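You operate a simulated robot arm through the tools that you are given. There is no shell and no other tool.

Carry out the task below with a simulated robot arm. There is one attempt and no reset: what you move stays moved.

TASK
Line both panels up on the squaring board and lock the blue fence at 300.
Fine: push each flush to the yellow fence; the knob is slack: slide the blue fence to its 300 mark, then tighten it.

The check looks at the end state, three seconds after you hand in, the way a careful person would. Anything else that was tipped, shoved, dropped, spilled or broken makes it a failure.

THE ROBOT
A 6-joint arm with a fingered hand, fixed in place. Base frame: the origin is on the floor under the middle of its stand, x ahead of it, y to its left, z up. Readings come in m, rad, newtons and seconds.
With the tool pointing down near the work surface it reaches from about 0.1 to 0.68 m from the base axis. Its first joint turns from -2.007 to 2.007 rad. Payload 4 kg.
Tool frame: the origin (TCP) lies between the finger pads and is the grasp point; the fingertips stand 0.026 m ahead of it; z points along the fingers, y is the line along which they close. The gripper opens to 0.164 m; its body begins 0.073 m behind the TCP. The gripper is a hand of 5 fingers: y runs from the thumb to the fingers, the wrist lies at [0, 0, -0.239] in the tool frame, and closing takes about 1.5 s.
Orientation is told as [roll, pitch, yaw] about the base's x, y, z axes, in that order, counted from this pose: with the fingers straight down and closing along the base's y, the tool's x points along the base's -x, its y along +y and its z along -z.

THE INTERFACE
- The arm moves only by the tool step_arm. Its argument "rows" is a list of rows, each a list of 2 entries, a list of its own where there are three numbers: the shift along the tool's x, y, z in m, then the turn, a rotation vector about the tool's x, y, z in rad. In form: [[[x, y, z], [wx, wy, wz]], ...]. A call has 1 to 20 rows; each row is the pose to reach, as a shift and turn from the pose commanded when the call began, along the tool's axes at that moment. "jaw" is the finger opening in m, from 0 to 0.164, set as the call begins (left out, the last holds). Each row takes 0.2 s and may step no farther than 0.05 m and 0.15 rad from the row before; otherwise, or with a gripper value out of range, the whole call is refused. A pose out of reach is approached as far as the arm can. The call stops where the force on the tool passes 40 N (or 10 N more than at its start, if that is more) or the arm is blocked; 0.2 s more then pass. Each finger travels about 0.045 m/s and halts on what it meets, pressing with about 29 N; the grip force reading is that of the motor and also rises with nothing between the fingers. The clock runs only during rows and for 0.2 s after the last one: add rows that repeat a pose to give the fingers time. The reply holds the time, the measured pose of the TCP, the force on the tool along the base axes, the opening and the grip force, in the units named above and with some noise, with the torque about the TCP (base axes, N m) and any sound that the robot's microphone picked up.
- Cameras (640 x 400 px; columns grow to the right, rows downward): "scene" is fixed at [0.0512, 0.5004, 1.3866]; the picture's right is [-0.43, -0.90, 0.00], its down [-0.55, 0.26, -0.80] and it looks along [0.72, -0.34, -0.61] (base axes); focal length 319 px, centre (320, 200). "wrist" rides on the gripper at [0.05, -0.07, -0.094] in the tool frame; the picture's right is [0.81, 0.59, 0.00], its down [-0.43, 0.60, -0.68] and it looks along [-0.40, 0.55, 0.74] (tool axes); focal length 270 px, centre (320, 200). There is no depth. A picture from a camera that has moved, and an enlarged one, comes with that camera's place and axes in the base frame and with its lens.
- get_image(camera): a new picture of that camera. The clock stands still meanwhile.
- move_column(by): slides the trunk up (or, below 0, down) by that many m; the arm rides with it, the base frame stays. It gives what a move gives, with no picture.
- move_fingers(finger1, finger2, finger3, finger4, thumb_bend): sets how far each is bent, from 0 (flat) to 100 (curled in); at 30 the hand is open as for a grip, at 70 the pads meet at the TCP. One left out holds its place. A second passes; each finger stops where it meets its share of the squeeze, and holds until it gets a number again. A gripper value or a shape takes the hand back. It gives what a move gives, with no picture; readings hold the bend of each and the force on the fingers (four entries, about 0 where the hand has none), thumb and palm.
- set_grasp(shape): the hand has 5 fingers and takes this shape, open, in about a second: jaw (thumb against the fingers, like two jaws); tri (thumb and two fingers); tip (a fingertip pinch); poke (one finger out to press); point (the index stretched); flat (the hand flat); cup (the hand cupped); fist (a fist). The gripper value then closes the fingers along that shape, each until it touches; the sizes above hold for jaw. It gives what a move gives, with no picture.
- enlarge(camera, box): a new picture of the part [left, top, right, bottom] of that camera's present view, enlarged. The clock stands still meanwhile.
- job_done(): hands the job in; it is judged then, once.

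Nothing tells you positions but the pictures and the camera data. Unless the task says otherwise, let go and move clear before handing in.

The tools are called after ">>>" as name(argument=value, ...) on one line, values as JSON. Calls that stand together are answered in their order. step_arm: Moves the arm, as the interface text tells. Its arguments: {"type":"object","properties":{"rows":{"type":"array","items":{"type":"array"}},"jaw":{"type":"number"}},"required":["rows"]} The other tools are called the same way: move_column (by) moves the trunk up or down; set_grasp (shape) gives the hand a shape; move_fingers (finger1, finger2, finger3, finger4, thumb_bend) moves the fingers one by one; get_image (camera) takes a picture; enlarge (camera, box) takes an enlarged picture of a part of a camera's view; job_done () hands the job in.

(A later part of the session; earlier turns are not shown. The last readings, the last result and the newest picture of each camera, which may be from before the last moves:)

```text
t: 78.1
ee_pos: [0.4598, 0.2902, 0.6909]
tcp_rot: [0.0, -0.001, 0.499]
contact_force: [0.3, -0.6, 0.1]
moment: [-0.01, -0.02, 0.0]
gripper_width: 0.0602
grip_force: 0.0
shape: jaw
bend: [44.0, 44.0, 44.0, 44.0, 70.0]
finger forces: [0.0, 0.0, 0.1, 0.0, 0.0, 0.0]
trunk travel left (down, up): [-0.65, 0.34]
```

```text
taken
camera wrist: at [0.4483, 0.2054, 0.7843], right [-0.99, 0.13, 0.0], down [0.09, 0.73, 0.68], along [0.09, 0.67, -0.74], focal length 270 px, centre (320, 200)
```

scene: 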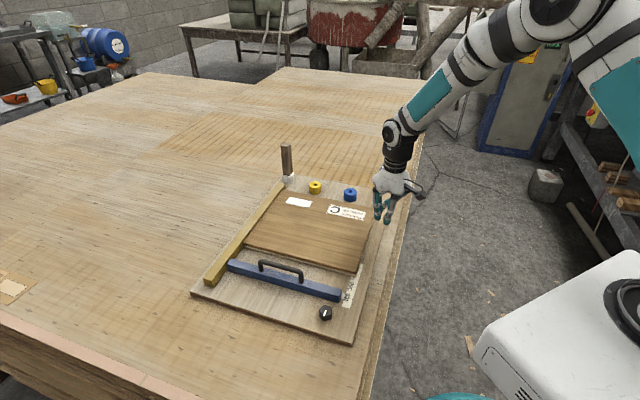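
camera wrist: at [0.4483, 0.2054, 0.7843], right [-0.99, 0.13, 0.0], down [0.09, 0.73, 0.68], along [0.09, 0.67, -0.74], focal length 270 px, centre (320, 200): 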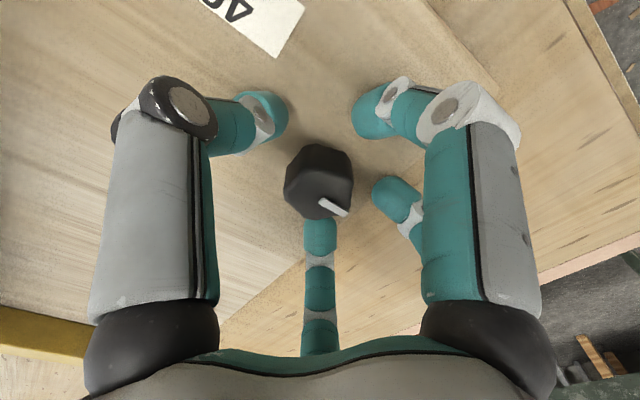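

The fingers surround the knob evenly. I'll close on it.

>>> step_arm(rows=[[[0, 0, 0], [0, 0, 0]], [[0, 0, 0], [0, 0, 0]], [[0, 0, 0], [0, 0, 0]], [[0, 0, 0], [0, 0, 0]], [[0, 0, 0], [0, 0, 0]], [[0, 0, 0], [0, 0, 0]]], jaw=0.0)

>>> get_image(camera="wrist")

>>> enlarge(camera="scene", box=[270, 250, 390, 340])

```text
t: 79.5
ee_pos: [0.4596, 0.2914, 0.6903]
tcp_rot: [0.001, 0.004, 0.5]
contact_force: [1.0, 0.0, -0.7]
moment: [0.04, -0.01, -0.04]
gripper_width: 0.0299
grip_force: 29.1
shape: jaw
bend: [79.0, 78.0, 77.0, 78.0, 70.0]
finger forces: [24.8, 25.0, 25.3, 25.4, 26.1, 0.0]
trunk travel left (down, up): [-0.65, 0.34]
```

```text
taken
camera wrist: at [0.4484, 0.2055, 0.7838], right [-0.99, 0.13, 0.0], down [0.1, 0.73, 0.68], along [0.09, 0.67, -0.74], focal length 270 px, centre (320, 200)
```

wrist: 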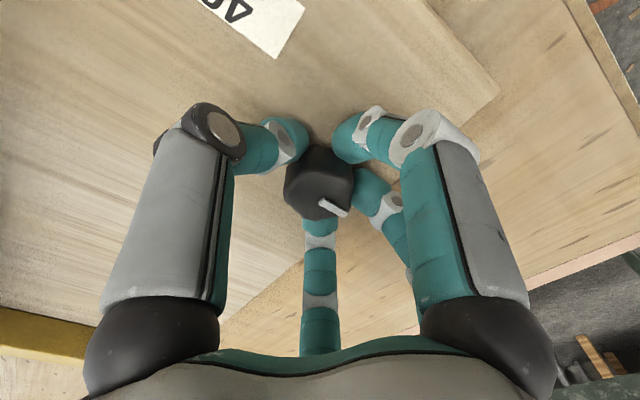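

```text
4.44 times, centred on (330, 295) of scene
camera zoom: at [0.0512, 0.5004, 1.3866], right [-0.43, -0.9, 0.0], down [-0.55, 0.26, -0.8], along [0.72, -0.34, -0.61], focal length 1418 px, centre (276, -222)
```

zoom: 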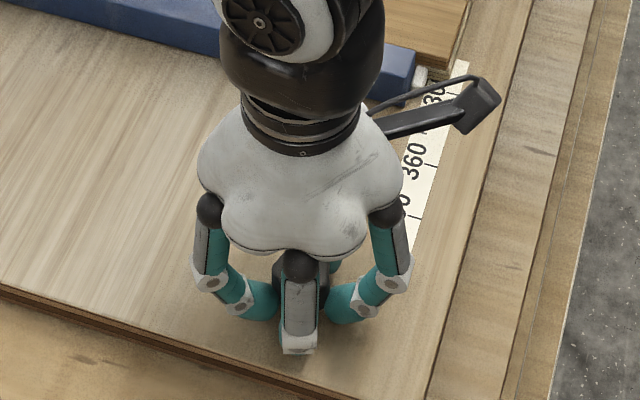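

I have a firm five-finger grip, about 25 N on each finger. I'll turn the knob clockwise as seen from above (tool +z) and watch the torque.

>>> step_arm(rows=[[[0, 0, 0], [0, 0, 0.08]], [[0, 0, 0], [0, 0, 0.16]], [[0, 0, 0], [0, 0, 0.24]], [[0, 0, 0], [0, 0, 0.32]], [[0, 0, 0], [0, 0, 0.4]], [[0, 0, 0], [0, 0, 0.48]], [[0, 0, 0], [0, 0, 0.48]]])

>>> enlarge(camera="wrist", box=[240, 90, 400, 250])

```text
t: 81.1
ee_pos: [0.4604, 0.2889, 0.6901]
tcp_rot: [0.0, 0.0, 0.018]
contact_force: [5.9, 1.4, 0.9]
moment: [0.04, -0.12, 0.02]
gripper_width: 0.0293
grip_force: 28.9
shape: jaw
bend: [79.0, 78.0, 77.0, 78.0, 70.0]
finger forces: [24.1, 24.4, 26.1, 26.3, 24.3, 0.0]
trunk travel left (down, up): [-0.65, 0.34]
```

```text
2.50 times, centred on (320, 170) of wrist
camera zoom: at [0.4111, 0.2199, 0.7841], right [-0.82, 0.57, 0.0], down [0.42, 0.6, 0.68], along [0.39, 0.55, -0.74], focal length 676 px, centre (320, 275)
```

zoom: 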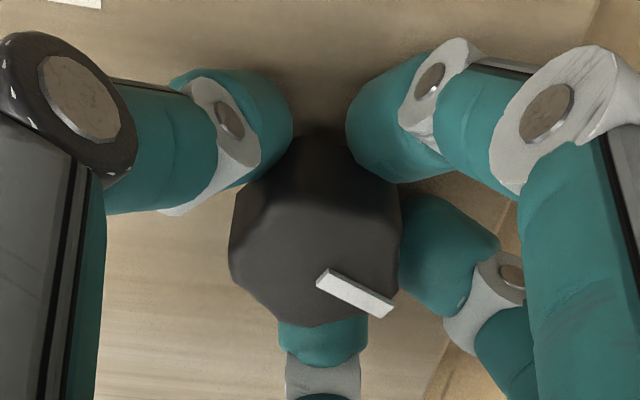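

The knob turns with the hand and there is no resistance yet. I'll keep turning.

>>> step_arm(rows=[[[0, 0, 0], [0, 0, 0.1]], [[0, 0, 0], [0, 0, 0.2]], [[0, 0, 0], [0, 0, 0.3]], [[0, 0, 0], [0, 0, 0.4]], [[0, 0, 0], [0, 0, 0.5]], [[0, 0, 0], [0, 0, 0.6]], [[0, 0, 0], [0, 0, 0.7]], [[0, 0, 0], [0, 0, 0.8]], [[0, 0, 0], [0, 0, 0.8]]])

>>> enlarge(camera="wrist", box=[240, 90, 400, 250])

```text
t: 83.1
ee_pos: [0.4615, 0.2883, 0.6901]
tcp_rot: [-0.001, 0.003, -0.781]
contact_force: [13.3, -8.8, -0.1]
moment: [-0.19, -0.37, 0.07]
gripper_width: 0.0293
grip_force: 28.9
shape: jaw
bend: [79.0, 78.0, 77.0, 57.0, 70.0]
finger forces: [22.7, 23.8, 28.6, 29.5, 23.5, 0.0]
trunk travel left (down, up): [-0.65, 0.34]
```

```text
2.50 times, centred on (320, 170) of wrist
camera zoom: at [0.3761, 0.2758, 0.7845], right [-0.16, 0.99, 0.0], down [0.73, 0.12, 0.68], along [0.67, 0.11, -0.74], focal length 676 px, centre (320, 275)
```

zoom: 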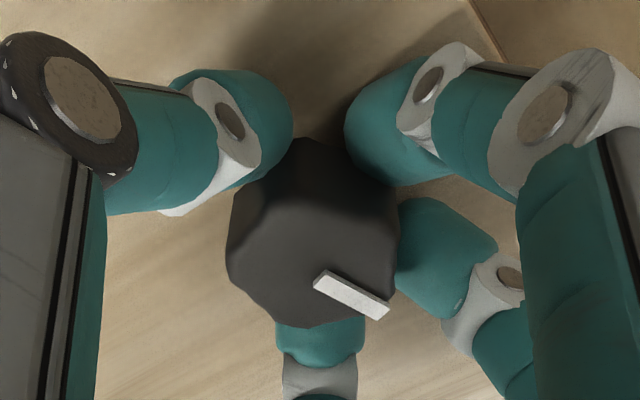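

>>> step_arm(rows=[[[-0.0015, 0.0003, 0], [0, 0, 0]], [[-0.0015, 0.0003, 0], [0, 0, 0.1]], [[-0.0015, 0.0003, 0], [0, 0, 0.2]], [[-0.0015, 0.0003, 0], [0, 0, 0.3]], [[-0.0015, 0.0003, 0], [0, 0, 0.3]]])

>>> enlarge(camera="wrist", box=[240, 90, 400, 250])

>>> enlarge(camera="scene", box=[230, 190, 390, 310])

```text
t: 84.3
ee_pos: [0.4627, 0.2871, 0.6906]
tcp_rot: [-0.003, 0.0, -1.082]
contact_force: [6.8, -9.1, -0.6]
moment: [-0.17, -0.15, 0.05]
gripper_width: 0.0294
grip_force: 28.9
shape: jaw
bend: [79.0, 78.0, 77.0, 57.0, 70.0]
finger forces: [24.5, 24.4, 27.7, 28.2, 24.6, 0.0]
trunk travel left (down, up): [-0.65, 0.34]
```

```text
2.50 times, centred on (320, 170) of wrist
camera zoom: at [0.3762, 0.3008, 0.7842], right [0.14, 0.99, 0.0], down [0.73, -0.1, 0.68], along [0.67, -0.09, -0.74], focal length 676 px, centre (320, 275)
```

zoom: 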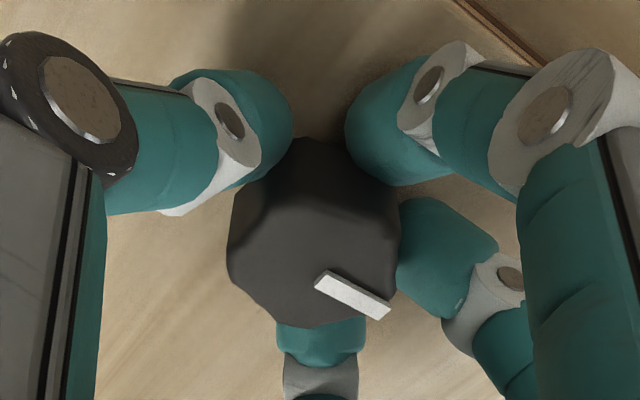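

```text
3.33 times, centred on (310, 250) of scene
camera zoom: at [0.0512, 0.5004, 1.3866], right [-0.43, -0.9, 0.0], down [-0.55, 0.26, -0.8], along [0.72, -0.34, -0.61], focal length 1064 px, centre (353, 33)
```

zoom: 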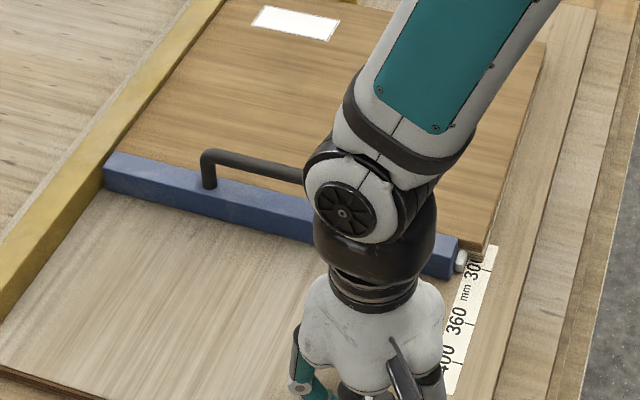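

>>> step_arm(rows=[[[-0.0012, 0.0002, 0], [0, 0, 0.1]], [[-0.0012, 0.0002, 0], [0, 0, 0.2]], [[-0.0012, 0.0002, 0], [0, 0, 0.3]], [[-0.0012, 0.0002, 0], [0, 0, 0.4]], [[-0.0012, 0.0002, 0], [0, 0, 0.5]], [[-0.0012, 0.0002, 0], [0, 0, 0.5]]])

>>> enlarge(camera="wrist", box=[240, 90, 400, 250])

```text
t: 85.7
ee_pos: [0.4615, 0.2874, 0.6901]
tcp_rot: [-0.004, 0.0, -1.584]
contact_force: [-2.9, -9.3, 0.1]
moment: [-0.2, -0.03, 0.06]
gripper_width: 0.0296
grip_force: 28.4
shape: jaw
bend: [79.0, 78.0, 77.0, 57.0, 70.0]
finger forces: [25.0, 23.4, 25.6, 27.8, 25.7, 0.1]
trunk travel left (down, up): [-0.65, 0.34]
```

```text
2.50 times, centred on (320, 170) of wrist
camera zoom: at [0.3927, 0.3393, 0.7844], right [0.6, 0.8, 0.0], down [0.59, -0.44, 0.68], along [0.54, -0.41, -0.74], focal length 676 px, centre (320, 275)
```

zoom: 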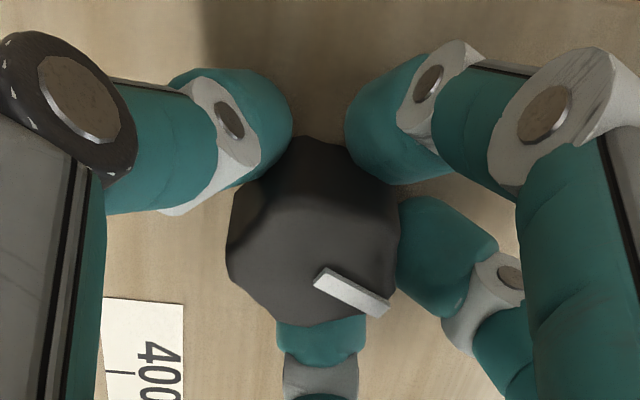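

>>> step_arm(rows=[[[-0.001, -0.0003, 0], [0, 0, 0.1]], [[-0.001, -0.0003, 0], [0, 0, 0.2]], [[-0.001, -0.0003, 0], [0, 0, 0.3]], [[-0.001, -0.0003, 0], [0, 0, 0.4]], [[-0.001, -0.0003, 0], [0, 0, 0.5]], [[-0.001, -0.0003, 0], [0, 0, 0.6]], [[-0.001, -0.0003, 0], [0, 0, 0.6]]])

>>> enlarge(camera="wrist", box=[240, 90, 400, 250])

```text
t: 87.3
ee_pos: [0.4631, 0.2867, 0.6902]
tcp_rot: [0.0, 0.0, -2.181]
contact_force: [-8.4, -5.5, 0.0]
moment: [-0.17, 0.19, 0.03]
gripper_width: 0.0293
grip_force: 29.2
shape: jaw
bend: [79.0, 78.0, 77.0, 57.0, 70.0]
finger forces: [24.8, 23.2, 24.9, 28.2, 26.7, 0.0]
trunk travel left (down, up): [-0.65, 0.34]
```

```text
2.50 times, centred on (320, 170) of wrist
camera zoom: at [0.433, 0.3681, 0.7843], right [0.95, 0.32, 0.0], down [0.24, -0.69, 0.68], along [0.22, -0.64, -0.74], focal length 676 px, centre (320, 275)
```

zoom: 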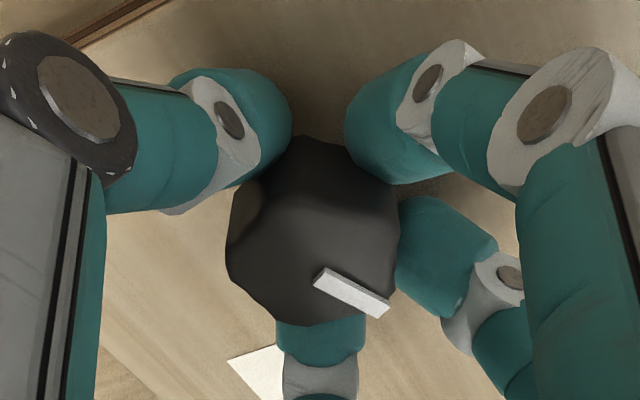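

>>> step_arm(rows=[[[-0.0009, -0.0004, 0], [0, 0, 0.1]], [[-0.0009, -0.0004, 0], [0, 0, 0.2]], [[-0.0009, -0.0004, 0], [0, 0, 0.3]], [[-0.0009, -0.0004, 0], [0, 0, 0.4]], [[-0.0009, -0.0004, 0], [0, 0, 0.5]], [[-0.0009, -0.0004, 0], [0, 0, 0.6]], [[-0.0009, -0.0004, 0], [0, 0, 0.6]]])

>>> enlarge(camera="wrist", box=[240, 90, 400, 250])

>>> get_image(camera="scene")

```text
t: 88.9
ee_pos: [0.4591, 0.2851, 0.69]
tcp_rot: [0.002, -0.004, -2.783]
contact_force: [-12.8, -4.0, 0.4]
moment: [-0.08, 0.28, 0.3]
gripper_width: 0.0292
grip_force: 29.0
shape: jaw
bend: [79.0, 78.0, 77.0, 57.0, 70.0]
finger forces: [25.5, 24.1, 24.1, 25.0, 24.8, 0.0]
trunk travel left (down, up): [-0.65, 0.34]
```

```text
2.50 times, centred on (320, 170) of wrist
camera zoom: at [0.4826, 0.3693, 0.7842], right [0.96, -0.27, 0.0], down [-0.19, -0.71, 0.68], along [-0.18, -0.65, -0.73], focal length 676 px, centre (320, 275)
```

zoom: 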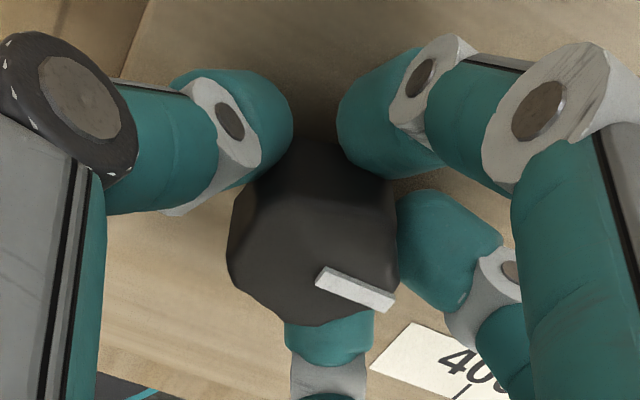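

```text
taken
```

scene: 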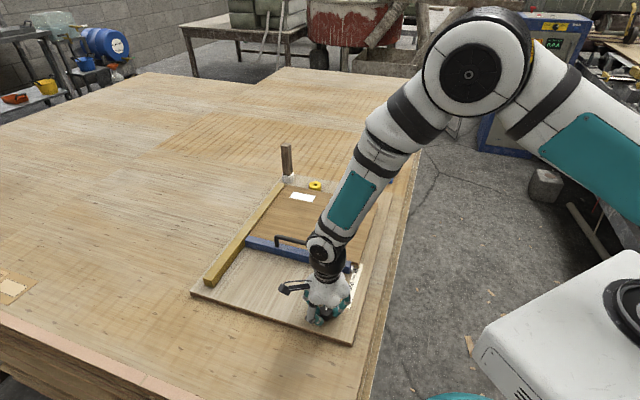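

The torque has started to rise (0.3 N·m) after about 188° of turn, so the knob is biting. I'll tighten further in small steps.

>>> step_arm(rows=[[[-0.001, 0, 0], [0, 0, 0.05]], [[-0.001, 0, 0], [0, 0, 0.1]], [[-0.001, 0, 0], [0, 0, 0.15]], [[-0.001, 0, 0], [0, 0, 0.15]]])

>>> enlarge(camera="wrist", box=[240, 90, 400, 250])

```text
t: 89.9
ee_pos: [0.4608, 0.2853, 0.6903]
tcp_rot: [0.001, -0.002, -2.932]
contact_force: [-13.4, -4.5, 0.1]
moment: [0.01, 0.25, 0.4]
gripper_width: 0.0292
grip_force: 28.7
shape: jaw
bend: [55.0, 78.0, 77.0, 78.0, 70.0]
finger forces: [26.0, 25.3, 23.4, 23.0, 27.7, 0.1]
trunk travel left (down, up): [-0.65, 0.34]
```

```text
2.50 times, centred on (320, 170) of wrist
camera zoom: at [0.4938, 0.3651, 0.7843], right [0.91, -0.41, 0.0], down [-0.3, -0.67, 0.68], along [-0.28, -0.62, -0.73], focal length 676 px, centre (320, 275)
```

zoom: 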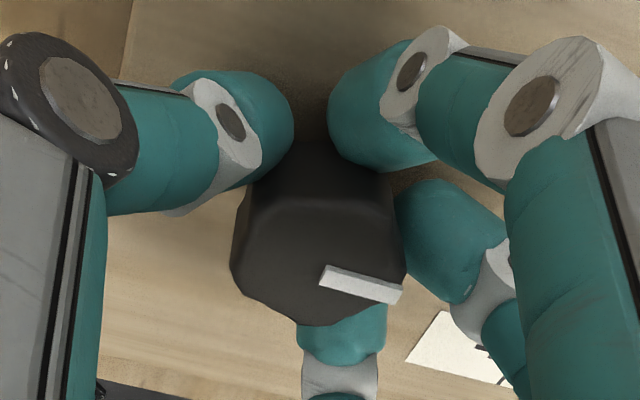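

>>> step_arm(rows=[[[-0.0005, 0, 0], [0, 0, 0.05]], [[-0.0005, 0, 0], [0, 0, 0.1]], [[-0.0005, 0, 0], [0, 0, 0.15]], [[-0.0005, 0, 0], [0, 0, 0.15]]])

>>> enlarge(camera="wrist", box=[240, 90, 400, 250])

```text
t: 90.9
ee_pos: [0.4608, 0.2866, 0.6909]
tcp_rot: [0.002, -0.001, -3.083]
contact_force: [-13.3, 0.6, 0.0]
moment: [0.12, 0.34, 0.21]
gripper_width: 0.0286
grip_force: 29.5
shape: jaw
bend: [79.0, 78.0, 77.0, 77.0, 70.0]
finger forces: [23.0, 23.4, 24.2, 25.2, 25.5, 0.0]
trunk travel left (down, up): [-0.65, 0.34]
```

```text
2.50 times, centred on (320, 170) of wrist
camera zoom: at [0.5054, 0.3593, 0.7844], right [0.84, -0.54, 0.0], down [-0.4, -0.62, 0.68], along [-0.37, -0.57, -0.73], focal length 676 px, centre (320, 275)
```

zoom: 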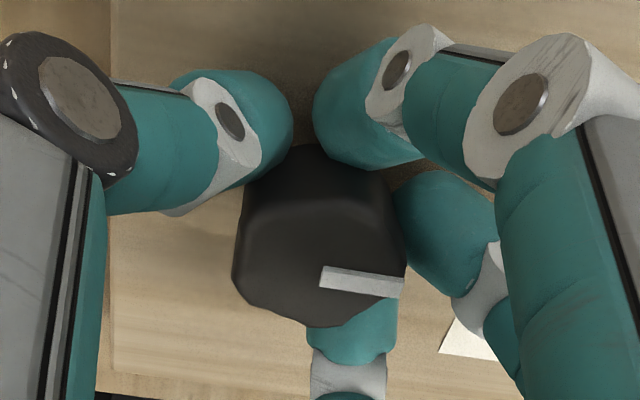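

The knob no longer turns with the hand, so it has reached its stop and is tight. I'll release it, lift, and check the knob, fence and panels.

>>> step_arm(rows=[[[0, 0, 0], [0, 0, 0]], [[0, 0, 0], [0, 0, 0]], [[0, 0, 0], [0, 0, 0]], [[0, 0, 0], [0, 0, 0]], [[0, 0, 0], [0, 0, 0]], [[0, 0, 0], [0, 0, 0]], [[0, 0, 0], [0, 0, 0]], [[0, 0, 0], [0, 0, 0]]], jaw=0.164)

>>> step_arm(rows=[[[0, 0, -0.03], [0, 0, 0]], [[0, 0, -0.07], [0, 0, 0]], [[0, 0, -0.115], [0, 0, 0]], [[0, 0, -0.15], [0, 0, 0]], [[0, 0, -0.15], [0, 0, 0]]])

>>> get_image(camera="wrist")

>>> get_image(camera="scene")

>>> enlarge(camera="wrist", box=[280, 50, 360, 130])

```text
t: 92.7
ee_pos: [0.459, 0.2853, 0.6926]
tcp_rot: [-0.001, 0.0, -3.081]
contact_force: [1.0, -0.1, -0.1]
moment: [0.02, 0.01, 0.03]
gripper_width: 0.1638
grip_force: 0.0
shape: jaw
bend: [30.0, 30.0, 30.0, 30.0, 30.0]
finger forces: [0.1, 0.0, 0.1, 0.1, 0.1, 0.0]
trunk travel left (down, up): [-0.65, 0.34]
```

```text
t: 93.9
ee_pos: [0.4583, 0.2857, 0.8425]
tcp_rot: [0.0, 0.002, -3.082]
contact_force: [0.1, 0.0, -0.4]
moment: [0.01, 0.02, -0.01]
gripper_width: 0.1638
grip_force: 0.0
shape: jaw
bend: [30.0, 30.0, 30.0, 30.0, 30.0]
finger forces: [0.1, 0.0, 0.0, 0.0, 0.0, 0.0]
trunk travel left (down, up): [-0.65, 0.34]
```

```text
taken
camera wrist: at [0.5038, 0.3591, 0.9354], right [0.84, -0.54, 0.0], down [-0.4, -0.62, 0.68], along [-0.36, -0.57, -0.74], focal length 270 px, centre (320, 200)
```

wrist: 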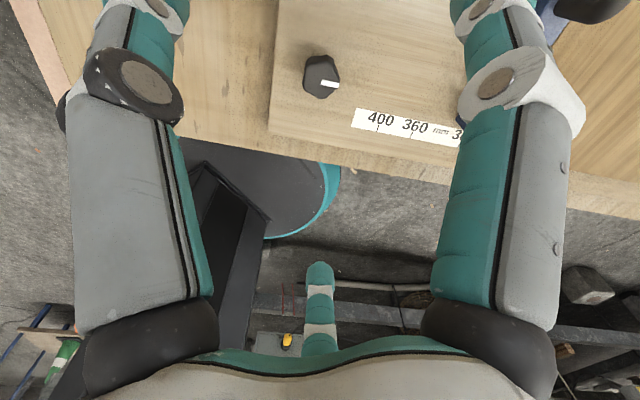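

```text
taken
```

scene: 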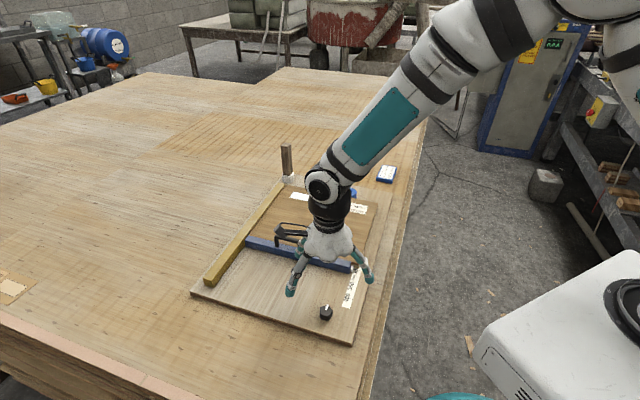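

```text
5.00 times, centred on (320, 90) of wrist
camera zoom: at [0.5038, 0.3591, 0.9354], right [0.84, -0.54, 0.0], down [-0.4, -0.62, 0.68], along [-0.36, -0.57, -0.74], focal length 1351 px, centre (320, 750)
```

zoom: 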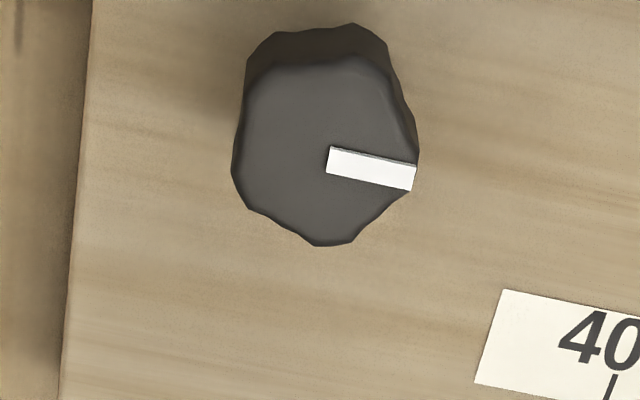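

The marker has turned exactly 180° and the knob sits at its stop. Next I'll swing round to the panels' free side for the final touch-up of the lower panel, checking the fence on the way.

>>> step_arm(rows=[[[0.0051, 0.0151, 0], [0, 0, -0.1444]], [[0.0102, 0.0302, 0], [0, 0, -0.2888]], [[0.0154, 0.0453, 0], [0, 0, -0.4331]], [[0.0205, 0.0604, 0], [0, 0, -0.5775]], [[0.0256, 0.0755, 0], [0, 0, -0.7219]], [[0.0307, 0.0906, 0], [0, 0, -0.8663]], [[0.0359, 0.1057, 0], [0, 0, -1.0106]], [[0.041, 0.1208, 0], [0, 0, -1.155]], [[0.0461, 0.1359, 0], [0, 0, -1.2994]], [[0.0512, 0.151, 0], [0, 0, -1.4438]], [[0.0564, 0.1661, 0], [0, 0, -1.5881]], [[0.0615, 0.1812, 0], [0, 0, -1.7325]], [[0.0666, 0.1963, 0], [0, 0, -1.8769]], [[0.0717, 0.2114, 0], [0, 0, -2.0213]], [[0.0769, 0.2265, 0.01], [0, 0, -2.1656]], [[0.082, 0.2416, 0.03], [0, 0, -2.31]], [[0.082, 0.2416, 0.04], [0, 0, -2.31]], [[0.082, 0.2416, 0.04], [0, 0, -2.31]]])

>>> set_grasp(shape="flat")

>>> move_fingers(finger1=15, finger4=15, thumb_bend=5)

>>> get_image(camera="scene")

>>> enlarge(camera="scene", box=[338, 255, 370, 275])

>>> enlarge(camera="wrist", box=[200, 60, 520, 260])

```text
t: 97.7
ee_pos: [0.556, 0.0498, 0.8007]
tcp_rot: [0.001, 0.001, -0.768]
contact_force: [0.0, -0.4, -0.1]
moment: [-0.01, 0.0, -0.01]
gripper_width: 0.1637
grip_force: 0.0
shape: jaw
bend: [30.0, 30.0, 30.0, 30.0, 30.0]
finger forces: [0.0, 0.0, 0.0, 0.0, 0.0, 0.0]
trunk travel left (down, up): [-0.65, 0.34]
```

```text
t: 98.6
ee_pos: [0.5561, 0.0501, 0.8013]
tcp_rot: [0.0, 0.0, -0.773]
contact_force: [-0.7, -0.1, 0.3]
moment: [0.04, 0.01, 0.0]
gripper_width: 0.0
grip_force: 0.0
shape: flat
bend: [69.0, 69.0, 69.0, 69.0, 77.0]
finger forces: [0.0, 0.1, 0.1, 0.0, 0.0, 0.1]
trunk travel left (down, up): [-0.65, 0.34]
```

```text
t: 99.6
ee_pos: [0.5557, 0.0486, 0.8007]
tcp_rot: [0.0, 0.0, -0.771]
contact_force: [-1.0, 0.1, 0.3]
moment: [0.02, 0.03, -0.01]
gripper_width: 0.1185
grip_force: 0.1
shape: fingers
bend: [15.0, 69.0, 69.0, 15.0, 5.0]
finger forces: [0.0, 0.0, 0.0, 0.0, 0.0, 0.1]
trunk travel left (down, up): [-0.65, 0.34]
```

```text
taken
```

scene: 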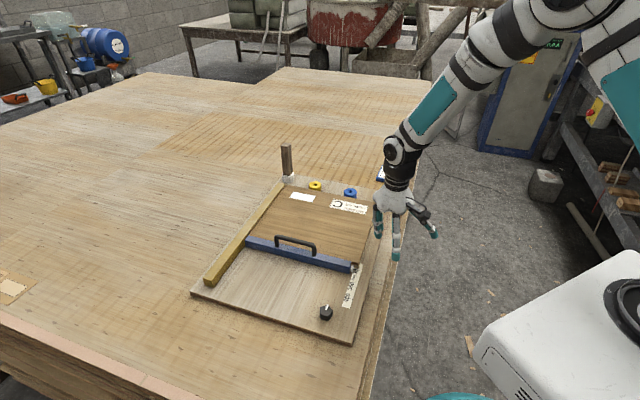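

```text
16.00 times, centred on (354, 265) of scene
camera zoom: at [0.0512, 0.5004, 1.3866], right [-0.43, -0.9, 0.0], down [-0.55, 0.26, -0.8], along [0.72, -0.34, -0.61], focal length 5106 px, centre (-224, -840)
```

zoom: 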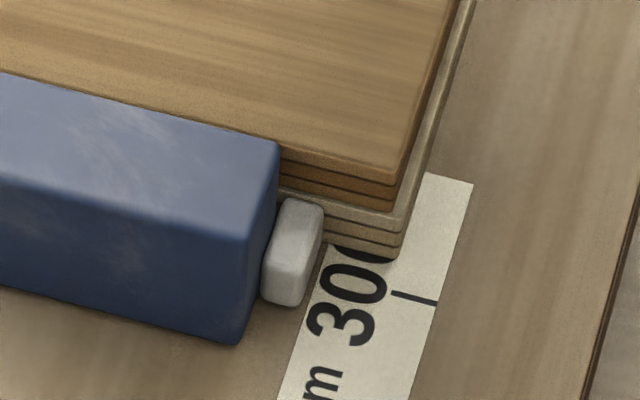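

```text
2.00 times, centred on (360, 160) of wrist
camera zoom: at [0.4705, 0.0355, 0.8943], right [-0.17, 0.99, 0.0], down [0.72, 0.13, 0.68], along [0.67, 0.12, -0.74], focal length 541 px, centre (240, 280)
```

zoom: 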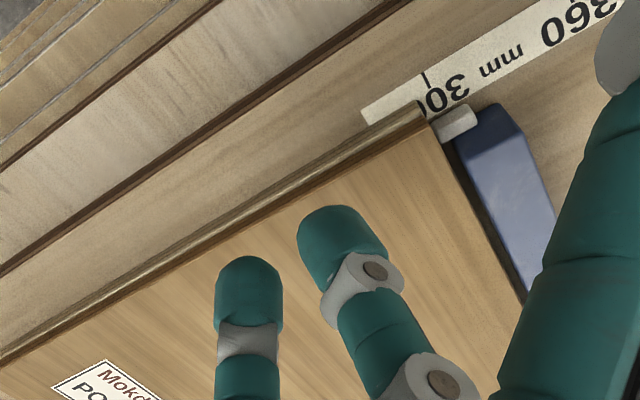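

The fence didn't move while I tightened. I'll now press on the lower panel's near end to close its last ~2 mm.

>>> step_arm(rows=[[[0, 0, 0.03], [-0.1, 0, 0]], [[0, 0, 0.06], [-0.2, 0, 0]], [[0, 0, 0.085], [-0.25, 0, 0]], [[0, 0, 0.1], [-0.25, 0, 0]], [[0, 0, 0.1095], [-0.25, 0, 0]], [[0, 0, 0.1095], [-0.25, 0, 0]]])

>>> step_arm(rows=[[[0, 0.0097, 0.002], [0, 0, 0]], [[0, 0.0194, 0.0045], [0, 0, 0]], [[0, 0.0242, 0.0057], [0, 0, 0]], [[0, 0.0281, 0.0067], [0, 0, 0]], [[0, 0.031, 0.0075], [0, 0, 0]], [[0, 0.031, 0.0075], [0, 0, 0]]])

>>> enlarge(camera="wrist", box=[210, 60, 510, 260])

>>> enlarge(camera="scene", box=[338, 255, 370, 275])

```text
t: 101.0
ee_pos: [0.558, 0.0491, 0.6905]
tcp_rot: [0.25, 0.001, -0.773]
contact_force: [0.1, 0.3, -0.4]
moment: [0.01, 0.0, 0.0]
gripper_width: 0.1186
grip_force: 0.1
shape: fingers
bend: [15.0, 70.0, 70.0, 15.0, 5.0]
finger forces: [0.0, 0.0, 0.0, 0.0, 0.0, 0.1]
trunk travel left (down, up): [-0.65, 0.34]
```

```text
t: 102.4
ee_pos: [0.5785, 0.0715, 0.6932]
tcp_rot: [0.251, -0.001, -0.772]
contact_force: [-5.6, -5.8, 5.9]
moment: [-0.02, -0.03, -0.03]
gripper_width: 0.1185
grip_force: 4.9
shape: fingers
bend: [15.0, 70.0, 70.0, 15.0, 5.0]
finger forces: [0.1, 4.2, 5.1, 0.0, 0.0, 0.0]
trunk travel left (down, up): [-0.65, 0.34]
```

```text
2.00 times, centred on (360, 160) of wrist
camera zoom: at [0.4781, 0.0423, 0.7667], right [-0.18, 0.97, 0.15], down [0.59, -0.01, 0.8], along [0.78, 0.23, -0.58], focal length 541 px, centre (240, 280)
```

zoom: 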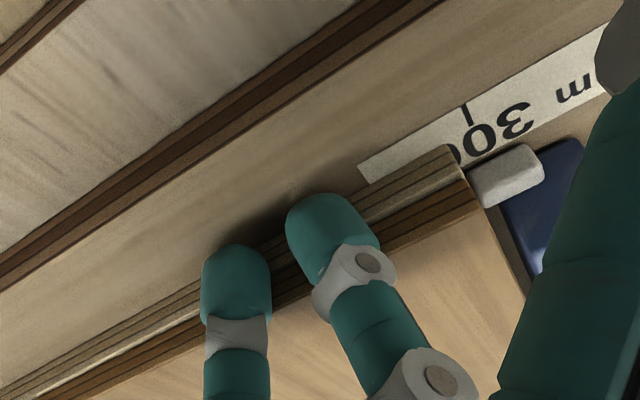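

```text
16.00 times, centred on (354, 265) of scene
camera zoom: at [0.0512, 0.5004, 1.3866], right [-0.43, -0.9, 0.0], down [-0.55, 0.26, -0.8], along [0.72, -0.34, -0.61], focal length 5106 px, centre (-224, -840)
```

zoom: 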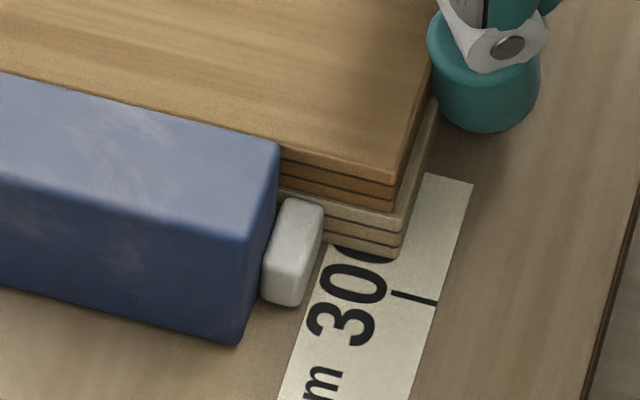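

>>> step_arm(rows=[[[0, 0.0015, 0.0004], [0, 0, 0]], [[0, 0.003, 0.0008], [0, 0, 0]], [[0, 0.0045, 0.0012], [0, 0, 0]], [[0, 0.0045, 0.0012], [0, 0, 0]]])

>>> enlarge(camera="wrist", box=[210, 60, 510, 260])

>>> enlarge(camera="scene", box=[338, 255, 370, 275])

```text
t: 103.4
ee_pos: [0.5808, 0.0744, 0.693]
tcp_rot: [0.252, 0.001, -0.772]
contact_force: [-9.1, -8.7, 9.3]
moment: [-0.01, 0.04, 0.03]
gripper_width: 0.1183
grip_force: 6.9
shape: fingers
bend: [15.0, 70.0, 70.0, 15.0, 5.0]
finger forces: [0.0, 6.8, 7.4, 0.0, 0.1, 0.0]
trunk travel left (down, up): [-0.65, 0.34]
```

```text
2.00 times, centred on (360, 160) of wrist
camera zoom: at [0.481, 0.0449, 0.7669], right [-0.18, 0.97, 0.15], down [0.59, -0.01, 0.8], along [0.78, 0.23, -0.58], focal length 541 px, centre (240, 280)
```

zoom: 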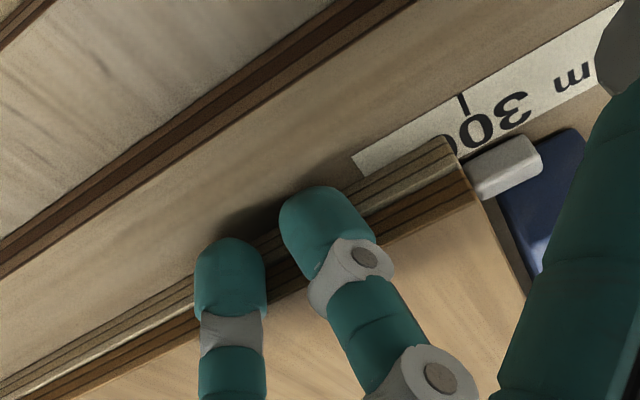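

```text
16.00 times, centred on (354, 265) of scene
camera zoom: at [0.0512, 0.5004, 1.3866], right [-0.43, -0.9, 0.0], down [-0.55, 0.26, -0.8], along [0.72, -0.34, -0.61], focal length 5106 px, centre (-224, -840)
```

zoom: 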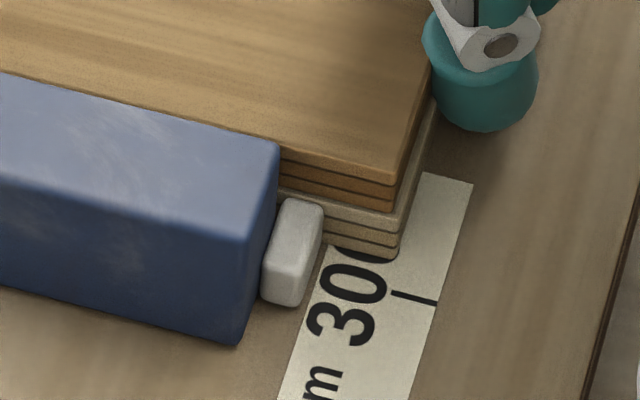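

>>> step_arm(rows=[[[0, 0.002, 0.0005], [0, 0, 0]], [[0, 0.004, 0.001], [0, 0, 0]], [[0, 0.006, 0.0015], [0, 0, 0]], [[0, 0.006, 0.0015], [0, 0, 0]]])

>>> enlarge(camera="wrist", box=[210, 60, 510, 260])

>>> enlarge(camera="scene", box=[338, 255, 370, 275])

```text
t: 104.4
ee_pos: [0.5845, 0.0799, 0.6923]
tcp_rot: [0.251, 0.002, -0.77]
contact_force: [-13.5, -14.2, 10.1]
moment: [-0.03, 0.1, -0.02]
gripper_width: 0.1183
grip_force: 11.7
shape: fingers
bend: [15.0, 70.0, 70.0, 15.0, 5.0]
finger forces: [0.1, 10.8, 11.6, 0.0, 0.0, 0.0]
trunk travel left (down, up): [-0.65, 0.34]
```

```text
2.00 times, centred on (360, 160) of wrist
camera zoom: at [0.4849, 0.0496, 0.767], right [-0.18, 0.97, 0.15], down [0.59, -0.01, 0.8], along [0.78, 0.23, -0.58], focal length 541 px, centre (240, 280)
```

zoom: 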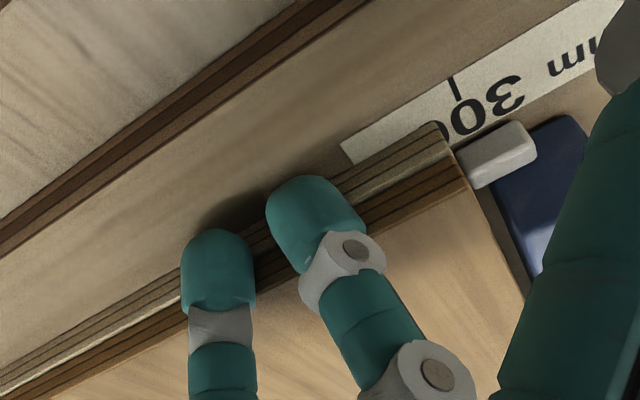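

```text
16.00 times, centred on (354, 265) of scene
camera zoom: at [0.0512, 0.5004, 1.3866], right [-0.43, -0.9, 0.0], down [-0.55, 0.26, -0.8], along [0.72, -0.34, -0.61], focal length 5106 px, centre (-224, -840)
```

zoom: 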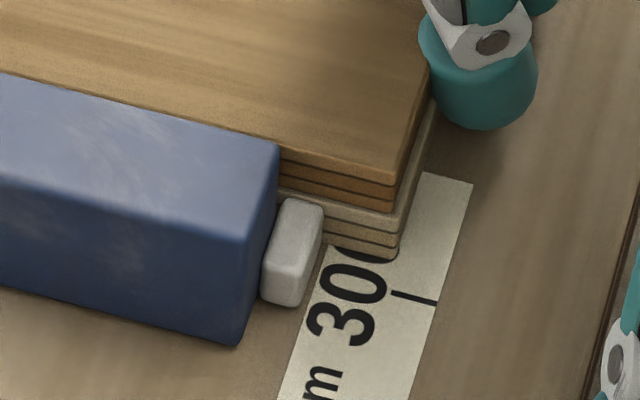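

>>> step_arm(rows=[[[0, 0.002, 0.0007], [0, 0, 0]], [[0, 0.004, 0.0014], [0, 0, 0]], [[0, 0.004, 0.0014], [0, 0, 0]], [[0, 0.004, 0.0014], [0, 0, 0]]])

>>> enlarge(camera="wrist", box=[330, 60, 490, 170])

>>> enlarge(camera="scene", box=[210, 165, 390, 295])

```text
t: 105.4
ee_pos: [0.5873, 0.0817, 0.6929]
tcp_rot: [0.25, 0.002, -0.77]
contact_force: [-17.6, -19.2, 9.6]
moment: [-0.07, 0.01, -0.01]
gripper_width: 0.1182
grip_force: 13.9
shape: fingers
bend: [15.0, 70.0, 70.0, 15.0, 5.0]
finger forces: [0.0, 12.9, 14.7, 0.1, 0.0, 0.1]
trunk travel left (down, up): [-0.65, 0.34]
```

```text
3.64 times, centred on (410, 115) of wrist
camera zoom: at [0.4875, 0.0521, 0.7669], right [-0.18, 0.97, 0.15], down [0.59, -0.01, 0.8], along [0.78, 0.23, -0.58], focal length 983 px, centre (-7, 509)
```

zoom: 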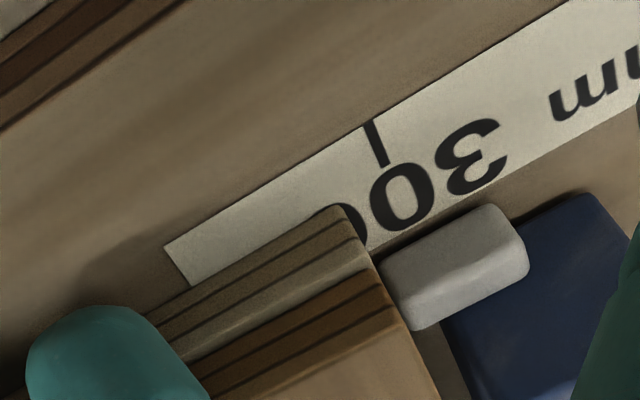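

```text
3.08 times, centred on (300, 230) of scene
camera zoom: at [0.0512, 0.5004, 1.3866], right [-0.43, -0.9, 0.0], down [-0.55, 0.26, -0.8], along [0.72, -0.34, -0.61], focal length 982 px, centre (382, 108)
```

zoom: 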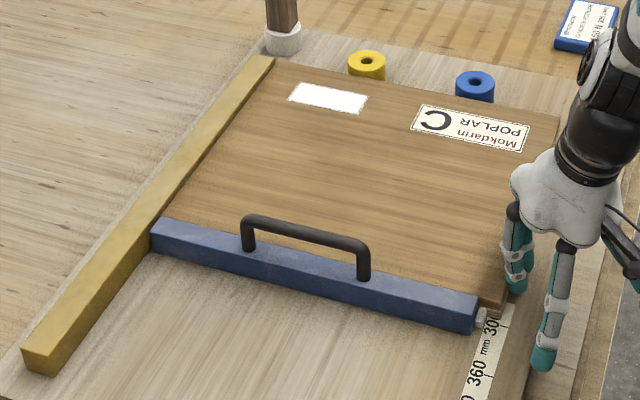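

>>> step_arm(rows=[[[0, -0.0097, -0.0025], [0, 0, 0]], [[0, -0.0242, -0.0062], [0, 0, 0]], [[0, -0.0143, -0.045], [0, 0, 0]], [[0, -0.0044, -0.084], [0.12, 0, 0]], [[0, 0.0055, -0.122], [0.25, 0, 0]], [[0, 0.0055, -0.122], [0.25, 0, 0]]])

>>> set_grasp(shape="flat")

>>> enlarge(camera="scene", box=[338, 255, 370, 275])

```text
t: 106.8
ee_pos: [0.5711, 0.0664, 0.8129]
tcp_rot: [-0.001, 0.001, -0.77]
contact_force: [-0.1, 0.4, -0.6]
moment: [0.04, -0.02, 0.02]
gripper_width: 0.1185
grip_force: 0.1
shape: fingers
bend: [15.0, 70.0, 70.0, 15.0, 5.0]
finger forces: [0.0, 0.1, 0.1, 0.0, 0.1, 0.0]
trunk travel left (down, up): [-0.65, 0.34]
```

```text
t: 107.7
ee_pos: [0.5705, 0.0659, 0.8105]
tcp_rot: [0.001, 0.001, -0.771]
contact_force: [0.0, 0.1, -0.2]
moment: [-0.04, 0.01, 0.0]
gripper_width: 0.0
grip_force: 0.0
shape: flat
bend: [69.0, 70.0, 70.0, 69.0, 77.0]
finger forces: [0.1, 0.0, 0.0, 0.0, 0.0, 0.0]
trunk travel left (down, up): [-0.65, 0.34]
```

```text
16.00 times, centred on (354, 265) of scene
camera zoom: at [0.0512, 0.5004, 1.3866], right [-0.43, -0.9, 0.0], down [-0.55, 0.26, -0.8], along [0.72, -0.34, -0.61], focal length 5106 px, centre (-224, -840)
```

zoom: 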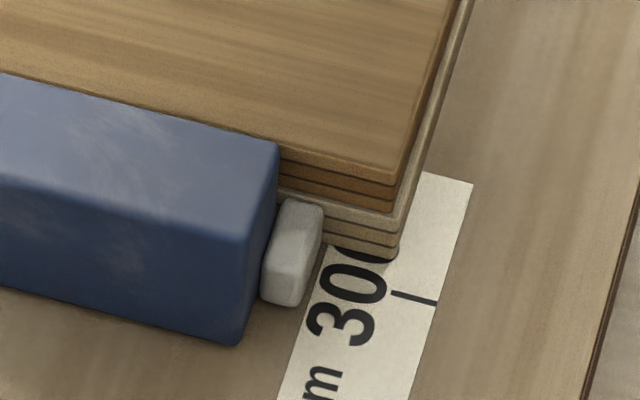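

>>> step_arm(rows=[[[0.0119, 0.017, 0], [0, 0, -0.124]], [[0.0238, 0.034, 0], [0, 0, -0.248]], [[0.0356, 0.0509, 0], [0, 0, -0.372]], [[0.0475, 0.0679, 0], [0, 0, -0.496]], [[0.0594, 0.0849, 0.004], [0, 0, -0.62]], [[0.0594, 0.0849, 0.004], [0, 0, -0.62]]])

>>> enlarge(camera="wrist", box=[280, 0, 380, 62])

>>> enlarge(camera="wrist", box=[200, 5, 310, 60])

>>> enlarge(camera="wrist", box=[0, 5, 110, 60])

>>> enlarge(camera="scene", box=[210, 165, 390, 295])

```text
t: 109.1
ee_pos: [0.5878, 0.1684, 0.8076]
tcp_rot: [0.001, 0.001, -0.15]
contact_force: [-0.6, 0.2, -0.5]
moment: [-0.01, 0.0, 0.01]
gripper_width: 0.0
grip_force: 0.0
shape: flat
bend: [69.0, 70.0, 70.0, 69.0, 77.0]
finger forces: [0.0, 0.0, 0.1, 0.1, 0.1, 0.1]
trunk travel left (down, up): [-0.65, 0.34]
```

```text
6.40 times, centred on (330, 31) of wrist
camera zoom: at [0.5264, 0.1074, 0.9013], right [-0.71, 0.7, 0.0], down [0.52, 0.52, 0.68], along [0.48, 0.48, -0.74], focal length 1730 px, centre (256, 1282)
```

zoom: 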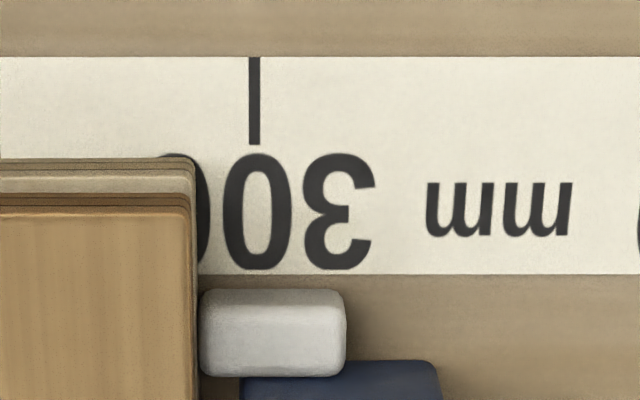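

```text
5.82 times, centred on (255, 32) of wrist
camera zoom: at [0.5264, 0.1074, 0.9013], right [-0.71, 0.7, 0.0], down [0.52, 0.52, 0.68], along [0.48, 0.48, -0.74], focal length 1573 px, centre (698, 1174)
```

zoom: 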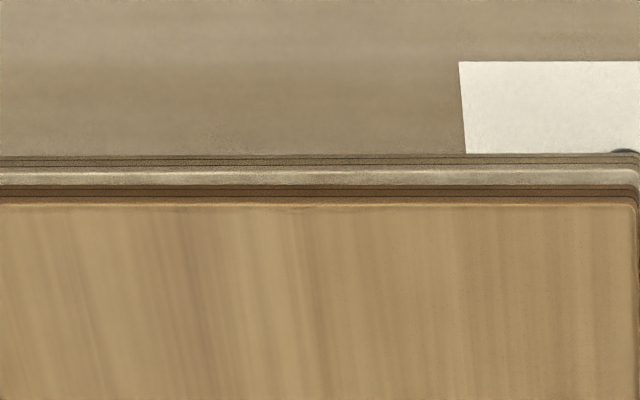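

```text
5.82 times, centred on (55, 32) of wrist
camera zoom: at [0.5264, 0.1074, 0.9013], right [-0.71, 0.7, 0.0], down [0.52, 0.52, 0.68], along [0.48, 0.48, -0.74], focal length 1573 px, centre (1862, 1174)
```

zoom: 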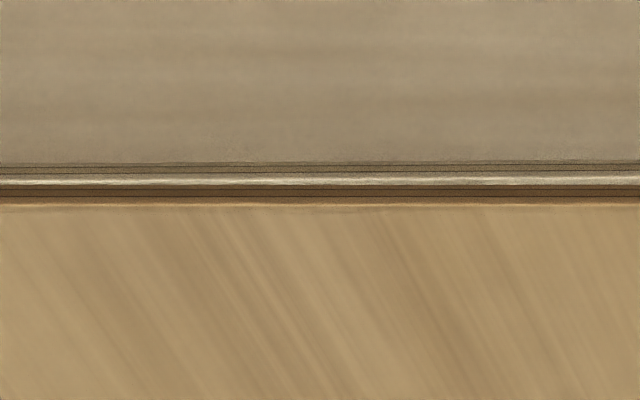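

```text
3.08 times, centred on (300, 230) of scene
camera zoom: at [0.0512, 0.5004, 1.3866], right [-0.43, -0.9, 0.0], down [-0.55, 0.26, -0.8], along [0.72, -0.34, -0.61], focal length 982 px, centre (382, 108)
```

zoom: 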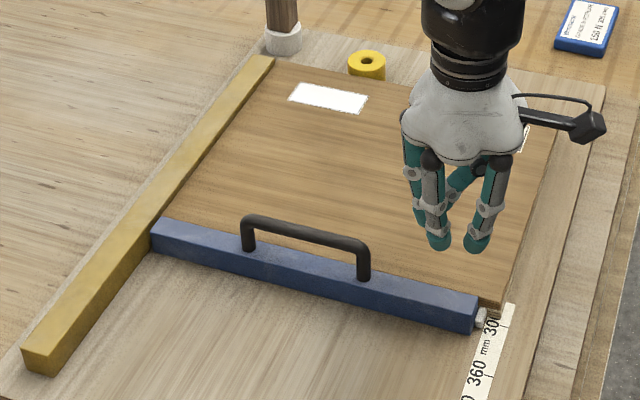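

Everything looks aligned: the fence hasn't moved since locking, and the lower panel's edge is within about 1 mm of parallel with the top one. I'll move the arm well clear for a final unobstructed check.

>>> step_arm(rows=[[[0, 0, -0.045], [0, 0, 0]], [[0, 0, -0.09], [0, 0, 0]], [[0, 0, -0.135], [0, 0, 0]], [[0.0074, -0.0434, -0.14], [0, 0, 0]], [[0.0148, -0.0869, -0.14], [0, 0, 0]], [[0.0221, -0.1303, -0.14], [0, 0, 0]], [[0.0295, -0.1737, -0.14], [0, 0, 0]], [[0.0369, -0.2172, -0.14], [0, 0, 0]], [[0.0443, -0.2606, -0.14], [0, 0, 0]], [[0.0517, -0.304, -0.14], [0, 0, 0]], [[0.059, -0.3474, -0.14], [0, 0, 0]], [[0.0664, -0.3909, -0.14], [0, 0, 0]], [[0.0738, -0.4343, -0.14], [0, 0, 0]], [[0.0738, -0.4343, -0.14], [0, 0, 0]]])

>>> get_image(camera="scene")

>>> enlarge(camera="scene", box=[190, 165, 390, 345])

>>> enlarge(camera="scene", box=[275, 165, 400, 225])

>>> enlarge(camera="scene", box=[240, 205, 290, 240])

```text
t: 112.1
ee_pos: [0.4512, -0.2485, 0.9485]
tcp_rot: [0.0, -0.001, -0.15]
contact_force: [-1.1, 0.2, -0.2]
moment: [-0.02, -0.01, 0.03]
gripper_width: 0.1581
grip_force: 0.0
shape: flat
bend: [70.0, 70.0, 70.0, 70.0, 77.0]
finger forces: [0.1, 0.0, 0.1, 0.0, 0.1, 0.0]
trunk travel left (down, up): [-0.65, 0.34]
```

```text
taken
```

scene: 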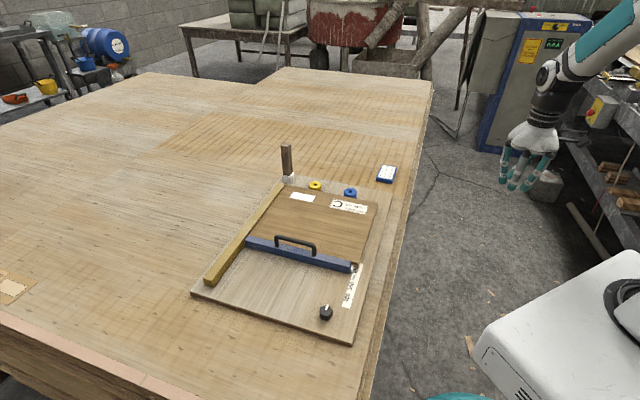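

```text
2.22 times, centred on (290, 255) of scene
camera zoom: at [0.0512, 0.5004, 1.3866], right [-0.43, -0.9, 0.0], down [-0.55, 0.26, -0.8], along [0.72, -0.34, -0.61], focal length 709 px, centre (387, 78)
```

zoom: 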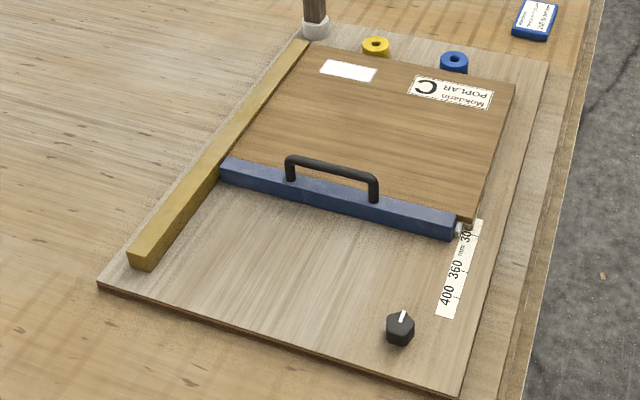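

```text
5.12 times, centred on (338, 195) of scene
camera zoom: at [0.0512, 0.5004, 1.3866], right [-0.43, -0.9, 0.0], down [-0.55, 0.26, -0.8], along [0.72, -0.34, -0.61], focal length 1634 px, centre (230, 226)
```

zoom: 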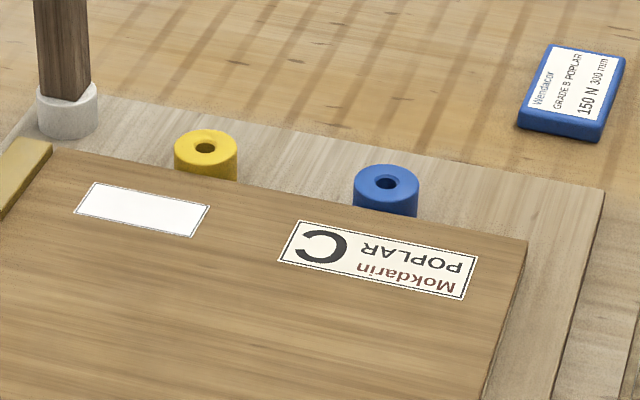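

```text
11.43 times, centred on (265, 222) of scene
camera zoom: at [0.0512, 0.5004, 1.3866], right [-0.43, -0.9, 0.0], down [-0.55, 0.26, -0.8], along [0.72, -0.34, -0.61], focal length 3647 px, centre (949, -57)
```

zoom: 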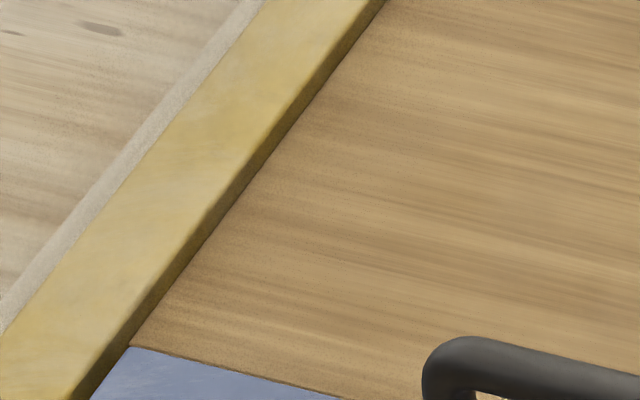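

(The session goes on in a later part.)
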